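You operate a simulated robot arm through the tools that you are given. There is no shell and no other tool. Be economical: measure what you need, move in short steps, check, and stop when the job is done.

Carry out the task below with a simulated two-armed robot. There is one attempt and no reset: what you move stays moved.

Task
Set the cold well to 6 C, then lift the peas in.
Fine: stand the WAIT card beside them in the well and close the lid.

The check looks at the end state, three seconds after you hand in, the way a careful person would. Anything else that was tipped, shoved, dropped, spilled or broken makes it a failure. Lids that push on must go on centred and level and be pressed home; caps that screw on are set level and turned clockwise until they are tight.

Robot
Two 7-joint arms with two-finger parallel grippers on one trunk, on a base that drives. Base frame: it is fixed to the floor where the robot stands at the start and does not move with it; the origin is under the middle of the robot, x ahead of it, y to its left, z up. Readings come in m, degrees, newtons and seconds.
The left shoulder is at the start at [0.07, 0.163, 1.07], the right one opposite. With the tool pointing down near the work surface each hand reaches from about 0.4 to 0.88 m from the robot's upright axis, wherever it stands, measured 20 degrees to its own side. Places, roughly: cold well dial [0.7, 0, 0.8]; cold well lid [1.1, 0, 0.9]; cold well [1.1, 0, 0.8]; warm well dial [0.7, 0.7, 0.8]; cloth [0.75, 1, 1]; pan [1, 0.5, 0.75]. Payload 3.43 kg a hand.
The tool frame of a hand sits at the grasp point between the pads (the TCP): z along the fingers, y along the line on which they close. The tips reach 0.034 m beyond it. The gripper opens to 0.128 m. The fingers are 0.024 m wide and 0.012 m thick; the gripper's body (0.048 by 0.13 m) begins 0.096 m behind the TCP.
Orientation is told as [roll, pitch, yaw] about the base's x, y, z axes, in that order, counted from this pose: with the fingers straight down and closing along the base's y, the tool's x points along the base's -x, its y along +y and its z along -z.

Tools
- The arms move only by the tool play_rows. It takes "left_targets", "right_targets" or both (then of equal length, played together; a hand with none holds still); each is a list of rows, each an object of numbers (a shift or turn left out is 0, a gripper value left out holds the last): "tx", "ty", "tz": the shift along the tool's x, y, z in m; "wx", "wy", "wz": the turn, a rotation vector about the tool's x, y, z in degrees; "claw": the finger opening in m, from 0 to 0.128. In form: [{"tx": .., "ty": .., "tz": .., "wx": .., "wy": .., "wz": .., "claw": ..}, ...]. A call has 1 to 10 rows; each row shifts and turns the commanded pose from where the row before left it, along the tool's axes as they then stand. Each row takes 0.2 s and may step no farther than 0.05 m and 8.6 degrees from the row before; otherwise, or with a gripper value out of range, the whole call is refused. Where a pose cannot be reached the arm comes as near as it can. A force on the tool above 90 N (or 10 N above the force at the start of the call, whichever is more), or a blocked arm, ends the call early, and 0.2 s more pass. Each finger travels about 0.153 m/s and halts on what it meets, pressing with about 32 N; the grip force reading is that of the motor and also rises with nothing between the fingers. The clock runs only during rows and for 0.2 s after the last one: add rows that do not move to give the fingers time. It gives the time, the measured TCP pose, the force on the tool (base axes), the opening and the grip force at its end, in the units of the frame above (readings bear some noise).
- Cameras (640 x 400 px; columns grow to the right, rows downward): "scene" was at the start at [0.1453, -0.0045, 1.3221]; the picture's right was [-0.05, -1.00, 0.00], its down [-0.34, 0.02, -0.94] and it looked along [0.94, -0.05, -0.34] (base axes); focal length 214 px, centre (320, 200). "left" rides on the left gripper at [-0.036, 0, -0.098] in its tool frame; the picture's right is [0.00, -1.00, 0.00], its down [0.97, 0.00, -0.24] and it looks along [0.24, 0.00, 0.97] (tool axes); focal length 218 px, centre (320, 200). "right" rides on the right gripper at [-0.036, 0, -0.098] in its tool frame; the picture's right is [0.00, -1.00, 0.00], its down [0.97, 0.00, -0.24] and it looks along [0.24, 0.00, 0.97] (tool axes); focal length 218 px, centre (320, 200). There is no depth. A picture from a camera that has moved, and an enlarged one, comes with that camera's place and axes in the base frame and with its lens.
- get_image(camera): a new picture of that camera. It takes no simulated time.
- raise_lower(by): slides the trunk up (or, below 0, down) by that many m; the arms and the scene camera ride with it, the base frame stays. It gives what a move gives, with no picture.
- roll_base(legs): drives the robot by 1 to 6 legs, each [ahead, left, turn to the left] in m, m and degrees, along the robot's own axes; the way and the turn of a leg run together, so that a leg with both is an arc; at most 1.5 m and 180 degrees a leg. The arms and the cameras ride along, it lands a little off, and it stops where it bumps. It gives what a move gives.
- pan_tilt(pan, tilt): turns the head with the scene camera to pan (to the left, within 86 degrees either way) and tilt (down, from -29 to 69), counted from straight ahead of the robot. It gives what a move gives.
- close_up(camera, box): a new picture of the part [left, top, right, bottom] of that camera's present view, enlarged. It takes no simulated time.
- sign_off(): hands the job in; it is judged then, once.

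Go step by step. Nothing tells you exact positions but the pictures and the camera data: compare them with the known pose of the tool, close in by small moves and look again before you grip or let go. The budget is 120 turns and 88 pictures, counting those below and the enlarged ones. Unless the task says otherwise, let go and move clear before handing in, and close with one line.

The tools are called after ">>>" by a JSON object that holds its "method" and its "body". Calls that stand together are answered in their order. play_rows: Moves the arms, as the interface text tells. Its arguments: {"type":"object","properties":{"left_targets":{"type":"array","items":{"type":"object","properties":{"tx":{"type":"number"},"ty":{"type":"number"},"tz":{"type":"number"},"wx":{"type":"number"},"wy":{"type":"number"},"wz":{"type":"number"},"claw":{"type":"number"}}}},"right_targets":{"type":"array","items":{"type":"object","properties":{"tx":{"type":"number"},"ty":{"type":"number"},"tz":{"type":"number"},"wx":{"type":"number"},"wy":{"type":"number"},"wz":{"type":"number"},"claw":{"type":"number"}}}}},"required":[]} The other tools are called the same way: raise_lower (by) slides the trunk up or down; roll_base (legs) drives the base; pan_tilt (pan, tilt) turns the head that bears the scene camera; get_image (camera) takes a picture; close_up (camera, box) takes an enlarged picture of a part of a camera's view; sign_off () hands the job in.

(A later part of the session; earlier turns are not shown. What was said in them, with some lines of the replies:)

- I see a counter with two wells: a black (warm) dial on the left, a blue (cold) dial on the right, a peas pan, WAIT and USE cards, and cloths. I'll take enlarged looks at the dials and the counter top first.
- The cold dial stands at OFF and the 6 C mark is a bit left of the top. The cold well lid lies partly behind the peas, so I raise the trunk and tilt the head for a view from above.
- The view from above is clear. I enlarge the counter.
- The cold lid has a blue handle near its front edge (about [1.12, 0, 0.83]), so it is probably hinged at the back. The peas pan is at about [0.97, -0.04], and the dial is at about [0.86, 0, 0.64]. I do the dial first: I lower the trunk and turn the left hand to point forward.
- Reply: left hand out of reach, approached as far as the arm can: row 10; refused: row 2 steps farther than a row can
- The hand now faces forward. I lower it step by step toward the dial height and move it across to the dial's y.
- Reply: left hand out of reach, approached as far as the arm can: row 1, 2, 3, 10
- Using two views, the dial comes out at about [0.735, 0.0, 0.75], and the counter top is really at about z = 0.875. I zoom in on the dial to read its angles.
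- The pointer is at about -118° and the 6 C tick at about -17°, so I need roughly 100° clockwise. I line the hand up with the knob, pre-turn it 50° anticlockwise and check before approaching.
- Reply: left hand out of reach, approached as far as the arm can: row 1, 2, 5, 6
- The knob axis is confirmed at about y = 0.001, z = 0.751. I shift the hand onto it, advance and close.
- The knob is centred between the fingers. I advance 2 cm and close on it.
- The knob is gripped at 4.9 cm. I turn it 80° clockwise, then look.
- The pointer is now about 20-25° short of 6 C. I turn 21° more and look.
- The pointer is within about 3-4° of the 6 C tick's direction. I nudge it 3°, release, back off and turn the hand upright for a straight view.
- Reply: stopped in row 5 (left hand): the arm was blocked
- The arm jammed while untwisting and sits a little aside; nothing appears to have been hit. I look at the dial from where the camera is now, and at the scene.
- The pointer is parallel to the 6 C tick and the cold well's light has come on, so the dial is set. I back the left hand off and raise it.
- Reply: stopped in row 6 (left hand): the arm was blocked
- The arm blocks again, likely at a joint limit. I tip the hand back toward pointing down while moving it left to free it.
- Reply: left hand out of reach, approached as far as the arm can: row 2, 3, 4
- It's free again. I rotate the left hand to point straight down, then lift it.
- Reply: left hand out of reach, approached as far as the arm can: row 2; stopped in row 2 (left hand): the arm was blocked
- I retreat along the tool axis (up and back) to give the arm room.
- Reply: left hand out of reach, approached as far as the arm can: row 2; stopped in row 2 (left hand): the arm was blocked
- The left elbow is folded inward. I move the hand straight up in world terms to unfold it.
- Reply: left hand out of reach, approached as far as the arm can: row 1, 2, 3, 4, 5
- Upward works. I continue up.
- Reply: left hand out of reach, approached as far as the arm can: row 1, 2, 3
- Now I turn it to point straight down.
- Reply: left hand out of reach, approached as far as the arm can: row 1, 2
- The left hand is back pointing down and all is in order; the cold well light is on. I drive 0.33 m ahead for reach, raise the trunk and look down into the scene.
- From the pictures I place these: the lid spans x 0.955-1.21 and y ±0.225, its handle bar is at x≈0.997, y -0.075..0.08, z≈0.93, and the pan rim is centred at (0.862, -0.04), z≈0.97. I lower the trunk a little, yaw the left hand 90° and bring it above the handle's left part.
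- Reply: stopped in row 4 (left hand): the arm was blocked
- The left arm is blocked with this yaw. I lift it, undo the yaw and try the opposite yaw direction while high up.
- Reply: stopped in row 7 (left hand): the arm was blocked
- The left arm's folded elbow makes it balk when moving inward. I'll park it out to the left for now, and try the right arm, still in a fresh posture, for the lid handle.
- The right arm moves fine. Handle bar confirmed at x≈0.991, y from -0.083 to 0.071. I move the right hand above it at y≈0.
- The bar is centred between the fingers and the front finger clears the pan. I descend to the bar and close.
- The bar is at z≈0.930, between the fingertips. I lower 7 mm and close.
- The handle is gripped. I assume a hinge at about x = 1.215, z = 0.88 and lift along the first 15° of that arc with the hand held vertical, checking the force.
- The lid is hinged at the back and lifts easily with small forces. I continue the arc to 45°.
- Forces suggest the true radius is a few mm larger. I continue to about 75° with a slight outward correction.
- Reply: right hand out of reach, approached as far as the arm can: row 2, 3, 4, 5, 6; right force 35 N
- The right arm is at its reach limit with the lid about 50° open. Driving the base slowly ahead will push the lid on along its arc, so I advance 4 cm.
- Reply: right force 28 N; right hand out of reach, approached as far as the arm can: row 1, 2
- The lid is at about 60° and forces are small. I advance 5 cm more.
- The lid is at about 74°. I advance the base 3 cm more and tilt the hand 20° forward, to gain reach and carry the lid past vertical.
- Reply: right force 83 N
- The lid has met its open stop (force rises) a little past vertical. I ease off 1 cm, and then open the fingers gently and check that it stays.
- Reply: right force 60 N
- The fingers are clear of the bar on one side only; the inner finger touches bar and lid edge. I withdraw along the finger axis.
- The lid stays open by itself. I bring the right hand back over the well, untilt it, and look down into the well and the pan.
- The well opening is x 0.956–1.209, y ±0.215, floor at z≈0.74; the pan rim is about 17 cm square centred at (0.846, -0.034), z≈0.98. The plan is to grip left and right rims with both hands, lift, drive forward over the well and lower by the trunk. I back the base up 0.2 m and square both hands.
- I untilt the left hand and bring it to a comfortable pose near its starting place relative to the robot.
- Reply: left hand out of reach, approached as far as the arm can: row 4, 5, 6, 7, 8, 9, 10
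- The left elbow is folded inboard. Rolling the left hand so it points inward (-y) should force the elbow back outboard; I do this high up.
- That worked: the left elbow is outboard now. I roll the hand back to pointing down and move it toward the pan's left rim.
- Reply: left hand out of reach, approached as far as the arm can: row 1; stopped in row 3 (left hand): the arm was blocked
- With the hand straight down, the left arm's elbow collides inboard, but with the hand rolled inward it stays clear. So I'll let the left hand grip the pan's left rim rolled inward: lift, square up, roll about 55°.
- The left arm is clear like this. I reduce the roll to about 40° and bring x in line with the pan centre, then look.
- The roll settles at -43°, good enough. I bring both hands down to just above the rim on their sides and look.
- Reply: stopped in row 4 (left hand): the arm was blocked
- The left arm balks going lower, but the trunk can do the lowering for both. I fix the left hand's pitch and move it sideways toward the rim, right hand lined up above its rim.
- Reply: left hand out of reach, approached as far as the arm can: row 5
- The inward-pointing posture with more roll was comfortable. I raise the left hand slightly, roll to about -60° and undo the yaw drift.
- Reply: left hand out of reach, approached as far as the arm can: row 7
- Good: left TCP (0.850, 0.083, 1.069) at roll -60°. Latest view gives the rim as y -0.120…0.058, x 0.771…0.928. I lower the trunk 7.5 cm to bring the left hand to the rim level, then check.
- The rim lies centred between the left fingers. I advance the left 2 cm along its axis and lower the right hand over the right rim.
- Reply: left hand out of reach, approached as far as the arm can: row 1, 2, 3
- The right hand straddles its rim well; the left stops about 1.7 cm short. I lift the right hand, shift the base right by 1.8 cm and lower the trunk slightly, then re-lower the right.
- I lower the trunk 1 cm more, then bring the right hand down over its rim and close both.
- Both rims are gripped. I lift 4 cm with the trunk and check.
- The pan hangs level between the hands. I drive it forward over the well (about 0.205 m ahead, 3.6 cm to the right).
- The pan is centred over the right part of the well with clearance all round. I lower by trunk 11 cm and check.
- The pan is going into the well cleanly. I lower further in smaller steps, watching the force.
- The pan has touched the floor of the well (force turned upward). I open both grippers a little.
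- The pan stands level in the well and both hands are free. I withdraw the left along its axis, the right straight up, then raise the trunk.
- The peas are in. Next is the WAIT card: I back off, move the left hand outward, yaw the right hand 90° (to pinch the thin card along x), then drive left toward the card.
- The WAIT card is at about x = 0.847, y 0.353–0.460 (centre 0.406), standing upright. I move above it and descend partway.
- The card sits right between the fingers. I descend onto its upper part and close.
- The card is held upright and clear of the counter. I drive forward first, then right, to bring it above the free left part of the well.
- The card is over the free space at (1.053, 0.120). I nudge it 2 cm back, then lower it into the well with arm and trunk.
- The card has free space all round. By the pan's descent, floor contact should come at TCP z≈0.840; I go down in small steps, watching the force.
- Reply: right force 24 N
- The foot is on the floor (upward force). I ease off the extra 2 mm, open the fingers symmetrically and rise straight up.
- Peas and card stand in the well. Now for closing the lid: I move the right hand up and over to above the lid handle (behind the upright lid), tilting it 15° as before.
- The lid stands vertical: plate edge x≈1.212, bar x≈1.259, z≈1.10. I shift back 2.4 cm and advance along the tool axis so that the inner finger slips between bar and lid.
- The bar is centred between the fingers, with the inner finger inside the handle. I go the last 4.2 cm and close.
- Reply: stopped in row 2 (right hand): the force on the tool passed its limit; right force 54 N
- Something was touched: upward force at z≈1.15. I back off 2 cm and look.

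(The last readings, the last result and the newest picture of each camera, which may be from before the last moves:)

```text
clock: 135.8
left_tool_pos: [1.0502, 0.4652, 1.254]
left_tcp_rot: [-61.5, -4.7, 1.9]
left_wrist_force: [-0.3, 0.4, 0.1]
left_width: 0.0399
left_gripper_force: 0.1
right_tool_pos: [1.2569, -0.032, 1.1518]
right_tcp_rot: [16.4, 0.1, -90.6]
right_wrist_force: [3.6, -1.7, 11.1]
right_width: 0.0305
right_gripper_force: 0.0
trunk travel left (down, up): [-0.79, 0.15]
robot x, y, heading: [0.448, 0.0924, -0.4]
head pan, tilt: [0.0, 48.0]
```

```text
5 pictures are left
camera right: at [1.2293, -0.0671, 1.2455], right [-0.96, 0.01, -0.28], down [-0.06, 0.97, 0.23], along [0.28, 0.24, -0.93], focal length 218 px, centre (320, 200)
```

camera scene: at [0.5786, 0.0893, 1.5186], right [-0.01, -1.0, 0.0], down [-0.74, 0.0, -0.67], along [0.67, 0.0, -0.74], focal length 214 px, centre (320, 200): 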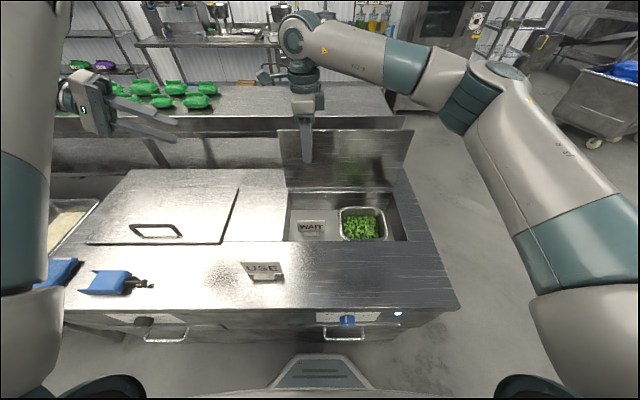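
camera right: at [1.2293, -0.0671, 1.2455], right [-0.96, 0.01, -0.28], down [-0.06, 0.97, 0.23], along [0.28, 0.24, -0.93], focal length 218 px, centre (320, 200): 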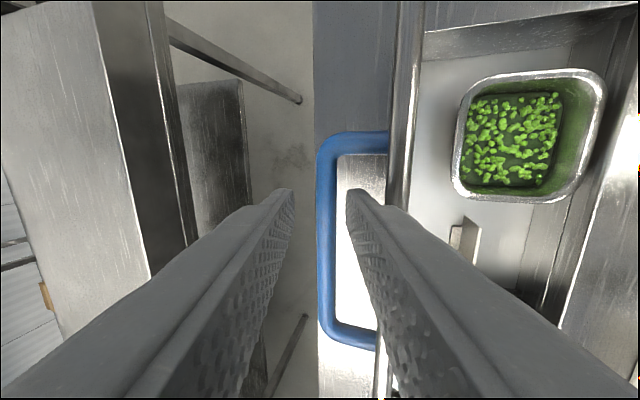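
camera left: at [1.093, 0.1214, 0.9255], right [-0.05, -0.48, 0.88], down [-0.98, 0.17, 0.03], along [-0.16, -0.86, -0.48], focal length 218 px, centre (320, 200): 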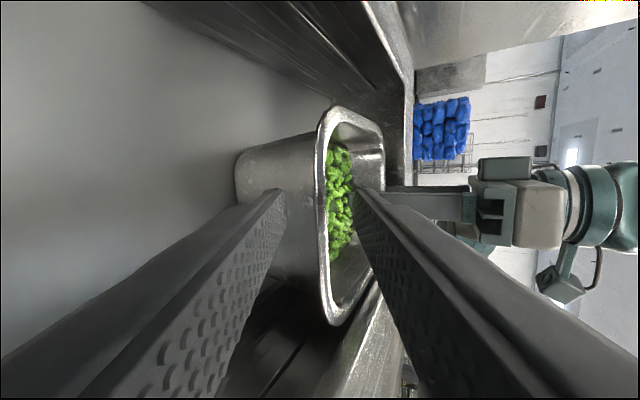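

The thicker part of the inner finger met the lid's edge because of the tilt. I back out, advance the base 2 cm for reach, and reduce the tilt to about 3°.

>>> {"method": "play_rows", "body": {"right_targets": [{"tz": -0.03}, {"tz": -0.03}, {"tz": -0.03}, {"claw": 0.027}]}}

>>> {"method": "roll_base", "body": {"legs": [[0.02, 0, 0]]}}

>>> {"method": "play_rows", "body": {"right_targets": [{"wx": 4.5}, {"wx": 4.5}, {"wx": 4.4}, {}]}}

```text
clock: 136.8
left_tool_pos: [1.0519, 0.4664, 1.2527]
left_tcp_rot: [-61.4, -4.7, 1.9]
left_wrist_force: [0.1, 0.5, -0.7]
left_width: 0.0401
left_gripper_force: 0.1
right_tool_pos: [1.2341, -0.0329, 1.2378]
right_tcp_rot: [16.4, 0.3, -90.5]
right_wrist_force: [-0.1, -0.8, -0.5]
right_width: 0.0269
right_gripper_force: 0.1
trunk travel left (down, up): [-0.79, 0.15]
robot x, y, heading: [0.4491, 0.0881, -0.5]
head pan, tilt: [0.0, 48.0]
```

```text
clock: 137.6
left_tool_pos: [1.0657, 0.466, 1.2567]
left_tcp_rot: [-61.5, -5.0, 2.0]
left_wrist_force: [0.2, -0.4, -0.2]
left_width: 0.0399
left_gripper_force: 0.0
right_tool_pos: [1.2476, -0.0327, 1.245]
right_tcp_rot: [16.8, 0.2, -90.5]
right_wrist_force: [-1.0, -0.4, 0.6]
right_width: 0.0269
right_gripper_force: 0.1
trunk travel left (down, up): [-0.79, 0.15]
robot x, y, heading: [0.4673, 0.0897, -0.4]
head pan, tilt: [0.0, 48.0]
```

```text
clock: 138.6
left_tool_pos: [1.0704, 0.4651, 1.2525]
left_tcp_rot: [-61.4, -4.7, 2.0]
left_wrist_force: [1.0, 0.4, 0.1]
left_width: 0.04
left_gripper_force: 0.0
right_tool_pos: [1.2538, -0.0332, 1.2403]
right_tcp_rot: [3.2, 0.2, -90.5]
right_wrist_force: [-0.1, 0.4, -0.7]
right_width: 0.027
right_gripper_force: 0.1
trunk travel left (down, up): [-0.79, 0.15]
robot x, y, heading: [0.468, 0.0891, -0.4]
head pan, tilt: [0.0, 48.0]
```

>>> {"method": "play_rows", "body": {"right_targets": [{"ty": 0.005}, {"tz": 0.03}, {"tz": 0.03}, {"tz": 0.025}, {}]}}

>>> {"method": "get_image", "body": {"camera": "right"}}

```text
clock: 139.8
left_tool_pos: [1.0704, 0.466, 1.2529]
left_tcp_rot: [-61.5, -4.7, 2.0]
left_wrist_force: [-0.5, 0.2, -1.3]
left_width: 0.0402
left_gripper_force: 0.0
right_tool_pos: [1.2644, -0.0328, 1.1533]
right_tcp_rot: [3.1, 0.2, -90.4]
right_wrist_force: [0.1, 0.0, 0.4]
right_width: 0.0272
right_gripper_force: 0.1
trunk travel left (down, up): [-0.79, 0.15]
robot x, y, heading: [0.464, 0.0915, -0.5]
head pan, tilt: [0.0, 48.0]
```

```text
4 pictures are left
camera right: at [1.2568, -0.0666, 1.2517], right [-1.0, 0.01, -0.05], down [0.0, 0.97, 0.24], along [0.06, 0.24, -0.97], focal length 218 px, centre (320, 200)
```

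right: 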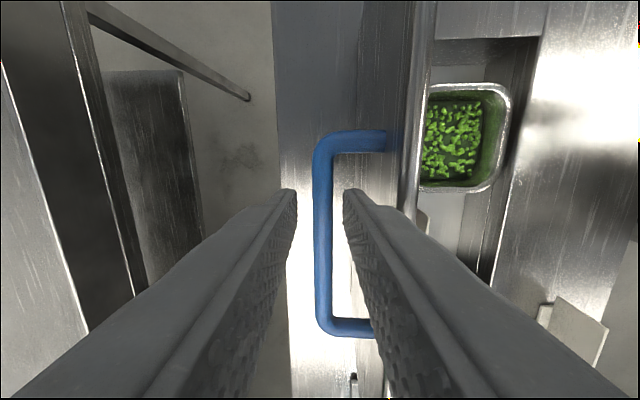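

The bar is centred and the inner finger is clear of the lid edge. I go down 4.2 cm and close.

>>> {"method": "play_rows", "body": {"right_targets": [{"tz": 0.015}, {"tz": 0.015}, {"tz": 0.012}, {}, {"claw": 0.005}, {}, {}]}}

```text
clock: 141.4
left_tool_pos: [1.0713, 0.4657, 1.2531]
left_tcp_rot: [-61.5, -4.7, 2.0]
left_wrist_force: [0.0, 0.4, -0.4]
left_width: 0.0398
left_gripper_force: 0.1
right_tool_pos: [1.2648, -0.0311, 1.1114]
right_tcp_rot: [3.1, 0.1, -90.5]
right_wrist_force: [-2.5, 0.6, -3.4]
right_width: 0.0136
right_gripper_force: 45.1
trunk travel left (down, up): [-0.79, 0.15]
robot x, y, heading: [0.4664, 0.0891, -0.5]
head pan, tilt: [0.0, 48.0]
```

Gripped. I now follow the arc backwards: first to about 63° open.

>>> {"method": "play_rows", "body": {"right_targets": [{"ty": -0.0124, "tz": -0.003}, {"ty": -0.0124, "tz": -0.0025}, {"ty": -0.0124, "tz": -0.0017}, {"ty": -0.0124, "tz": -0.001}, {"ty": -0.0148, "tz": -0.0005}, {"ty": -0.0148, "tz": 0.0008}, {"ty": -0.0148, "tz": 0.0018}, {"ty": -0.0148, "tz": 0.0027}, {}]}}

```text
clock: 143.4
left_tool_pos: [1.071, 0.4656, 1.2529]
left_tcp_rot: [-61.4, -4.7, 2.0]
left_wrist_force: [-0.3, 0.3, -0.2]
left_width: 0.04
left_gripper_force: 0.0
right_tool_pos: [1.1556, -0.031, 1.1098]
right_tcp_rot: [3.0, 0.3, -90.5]
right_wrist_force: [1.8, -3.6, -1.2]
right_width: 0.0138
right_gripper_force: 45.0
trunk travel left (down, up): [-0.79, 0.15]
robot x, y, heading: [0.4675, 0.0903, -0.1]
head pan, tilt: [0.0, 48.0]
```

The lid follows with hardly any force. I continue down the arc to about 30°.

>>> {"method": "play_rows", "body": {"right_targets": [{"ty": -0.0145, "tz": 0.0035}, {"ty": -0.0143, "tz": 0.0045}, {"ty": -0.014, "tz": 0.0055}, {"ty": -0.0139, "tz": 0.0065}, {"ty": -0.013, "tz": 0.007}, {"ty": -0.0126, "tz": 0.008}, {"ty": -0.0122, "tz": 0.0088}, {"ty": -0.0116, "tz": 0.0096}, {}]}}

>>> {"method": "play_rows", "body": {"right_targets": [{"ty": -0.0108, "tz": 0.0105}, {"ty": -0.01, "tz": 0.0112}, {"ty": -0.0092, "tz": 0.0117}, {"ty": -0.0085, "tz": 0.0121}, {}]}}

```text
clock: 145.4
left_tool_pos: [1.0714, 0.4638, 1.2522]
left_tcp_rot: [-61.3, -4.7, 1.8]
left_wrist_force: [0.3, 0.4, 0.0]
left_width: 0.0398
left_gripper_force: 0.0
right_tool_pos: [1.0529, -0.0301, 1.0506]
right_tcp_rot: [3.0, 0.2, -90.6]
right_wrist_force: [3.9, -9.1, -4.3]
right_width: 0.014
right_gripper_force: 44.9
trunk travel left (down, up): [-0.79, 0.15]
robot x, y, heading: [0.4682, 0.0904, -0.4]
head pan, tilt: [0.0, 48.0]
```

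```text
clock: 146.6
left_tool_pos: [1.0709, 0.4627, 1.2532]
left_tcp_rot: [-61.3, -4.7, 1.8]
left_wrist_force: [0.4, 0.0, -0.5]
left_width: 0.04
left_gripper_force: 0.0
right_tool_pos: [1.0169, -0.0299, 1.0016]
right_tcp_rot: [3.0, 0.2, -90.5]
right_wrist_force: [0.1, -12.1, -2.7]
right_width: 0.0137
right_gripper_force: 44.6
trunk travel left (down, up): [-0.79, 0.15]
robot x, y, heading: [0.4689, 0.0878, -0.2]
head pan, tilt: [0.0, 48.0]
```

>>> {"method": "play_rows", "body": {"right_targets": [{"ty": -0.007, "tz": 0.012}, {"ty": -0.0065, "tz": 0.012}, {"ty": -0.0055, "tz": 0.012}, {"ty": -0.005, "tz": 0.011}, {"ty": -0.0035, "tz": 0.009}, {"ty": -0.001, "tz": 0.004}, {}]}}

>>> {"method": "get_image", "body": {"camera": "scene"}}

```text
clock: 148.2
left_tool_pos: [1.0736, 0.4635, 1.2517]
left_tcp_rot: [-61.3, -4.6, 1.9]
left_wrist_force: [1.0, 0.3, 0.4]
left_width: 0.0399
left_gripper_force: 0.1
right_tool_pos: [0.9941, -0.03, 0.9413]
right_tcp_rot: [3.0, 0.3, -90.6]
right_wrist_force: [13.1, -10.6, -4.7]
right_width: 0.0134
right_gripper_force: 45.2
trunk travel left (down, up): [-0.79, 0.15]
robot x, y, heading: [0.4654, 0.0894, -0.1]
head pan, tilt: [0.0, 48.0]
```

```text
3 pictures are left
camera scene: at [0.6013, 0.087, 1.5184], right [-0.01, -1.0, 0.0], down [-0.74, 0.01, -0.67], along [0.67, 0.0, -0.74], focal length 214 px, centre (320, 200)
```

scene: 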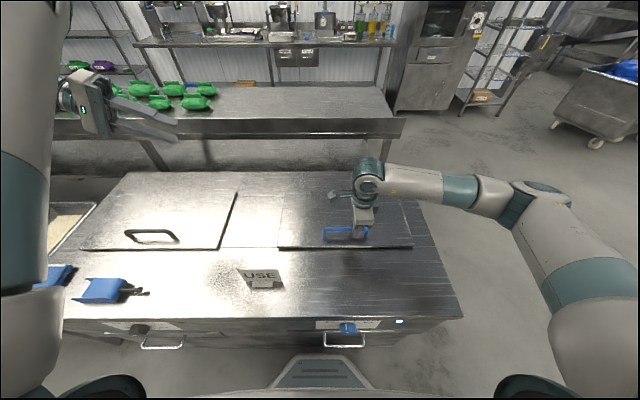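

The lid is practically shut. I press down gently until it seats.

>>> {"method": "play_rows", "body": {"right_targets": [{"tz": 0.003, "ty": -0.001}, {"tz": 0.003}, {}]}}

>>> {"method": "close_up", "body": {"camera": "scene", "box": [220, 160, 460, 330]}}

```text
clock: 149.0
left_tool_pos: [1.0711, 0.4637, 1.2535]
left_tcp_rot: [-61.3, -4.7, 1.9]
left_wrist_force: [-1.0, 0.6, 0.0]
left_width: 0.0397
left_gripper_force: 0.0
right_tool_pos: [0.9933, -0.0298, 0.9377]
right_tcp_rot: [3.2, 0.3, -90.5]
right_wrist_force: [17.1, -13.4, 12.6]
right_width: 0.0138
right_gripper_force: 44.8
trunk travel left (down, up): [-0.79, 0.15]
robot x, y, heading: [0.4651, 0.0903, -0.4]
head pan, tilt: [0.0, 48.0]
```

```text
2.35 times, centred on (340, 245) of scene
camera zoom: at [0.6001, 0.0869, 1.5188], right [-0.01, -1.0, 0.0], down [-0.74, 0.01, -0.67], along [0.67, 0.0, -0.74], focal length 505 px, centre (273, 94)
```

zoom: 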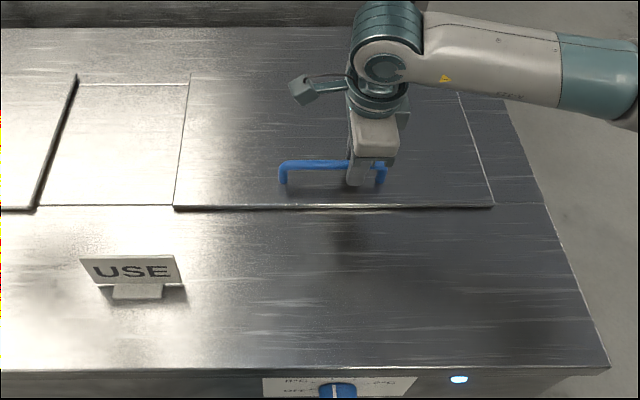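

The lid is seated (TCP height the same as before opening, upward reaction). I release and rise clear.

>>> {"method": "play_rows", "body": {"right_targets": [{"tz": -0.001, "claw": 0.03}, {"claw": 0.05}, {}, {"tz": -0.03}, {"tz": -0.04}, {"tz": -0.045}, {"tz": -0.045}]}}

>>> {"method": "roll_base", "body": {"legs": [[-0.25, 0, 0]]}}

>>> {"method": "get_image", "body": {"camera": "scene"}}

```text
clock: 150.6
left_tool_pos: [1.0717, 0.4661, 1.2529]
left_tcp_rot: [-61.4, -4.8, 2.0]
left_wrist_force: [-0.5, 0.3, 0.0]
left_width: 0.04
left_gripper_force: 0.1
right_tool_pos: [0.9825, -0.0304, 1.0976]
right_tcp_rot: [3.0, 0.2, -90.5]
right_wrist_force: [0.0, 0.6, 0.1]
right_width: 0.05
right_gripper_force: 0.0
trunk travel left (down, up): [-0.79, 0.15]
robot x, y, heading: [0.4665, 0.0909, -0.4]
head pan, tilt: [0.0, 48.0]
```

```text
clock: 152.4
left_tool_pos: [0.8245, 0.4671, 1.2521]
left_tcp_rot: [-61.4, -4.7, 2.1]
left_wrist_force: [0.4, 1.1, -0.6]
left_width: 0.0401
left_gripper_force: 0.1
right_tool_pos: [0.7357, -0.0285, 1.0966]
right_tcp_rot: [3.1, 0.1, -90.5]
right_wrist_force: [0.0, 0.8, -0.4]
right_width: 0.0501
right_gripper_force: 0.2
trunk travel left (down, up): [-0.79, 0.15]
robot x, y, heading: [0.2187, 0.0907, -0.1]
head pan, tilt: [0.0, 48.0]
```

```text
1 pictures are left
camera scene: at [0.3521, 0.0905, 1.5185], right [-0.01, -1.0, 0.0], down [-0.74, 0.0, -0.67], along [0.67, 0.0, -0.74], focal length 214 px, centre (320, 200)
```

scene: 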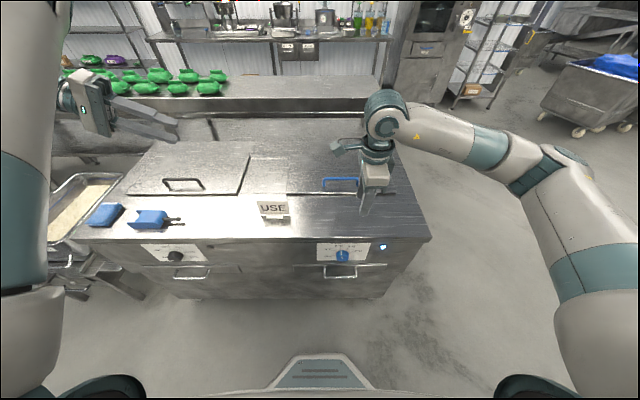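

The lid is closed, USE card, cloths and warm well are untouched, and both hands are clear. One last look at the dial before handing in.

>>> {"method": "close_up", "body": {"camera": "scene", "box": [300, 225, 400, 287]}}

```text
6.40 times, centred on (350, 256) of scene
camera zoom: at [0.3521, 0.0905, 1.5185], right [-0.01, -1.0, 0.0], down [-0.74, 0.0, -0.67], along [0.67, 0.0, -0.74], focal length 1373 px, centre (128, -158)
```

zoom: 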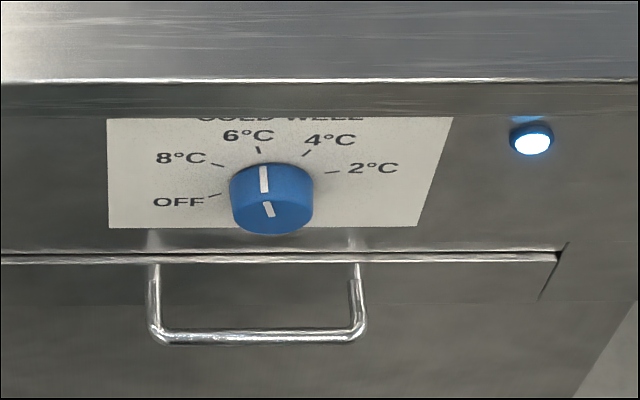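

The dial points at 6 C with its light on, the peas and the WAIT card stand in the well, and the lid is shut. I hand in.

>>> {"method": "sign_off", "body": {}}

```text
The job is handed in.
```

The cold well is set to 6 C, the peas are in it with the WAIT card standing beside them, and the lid is closed.
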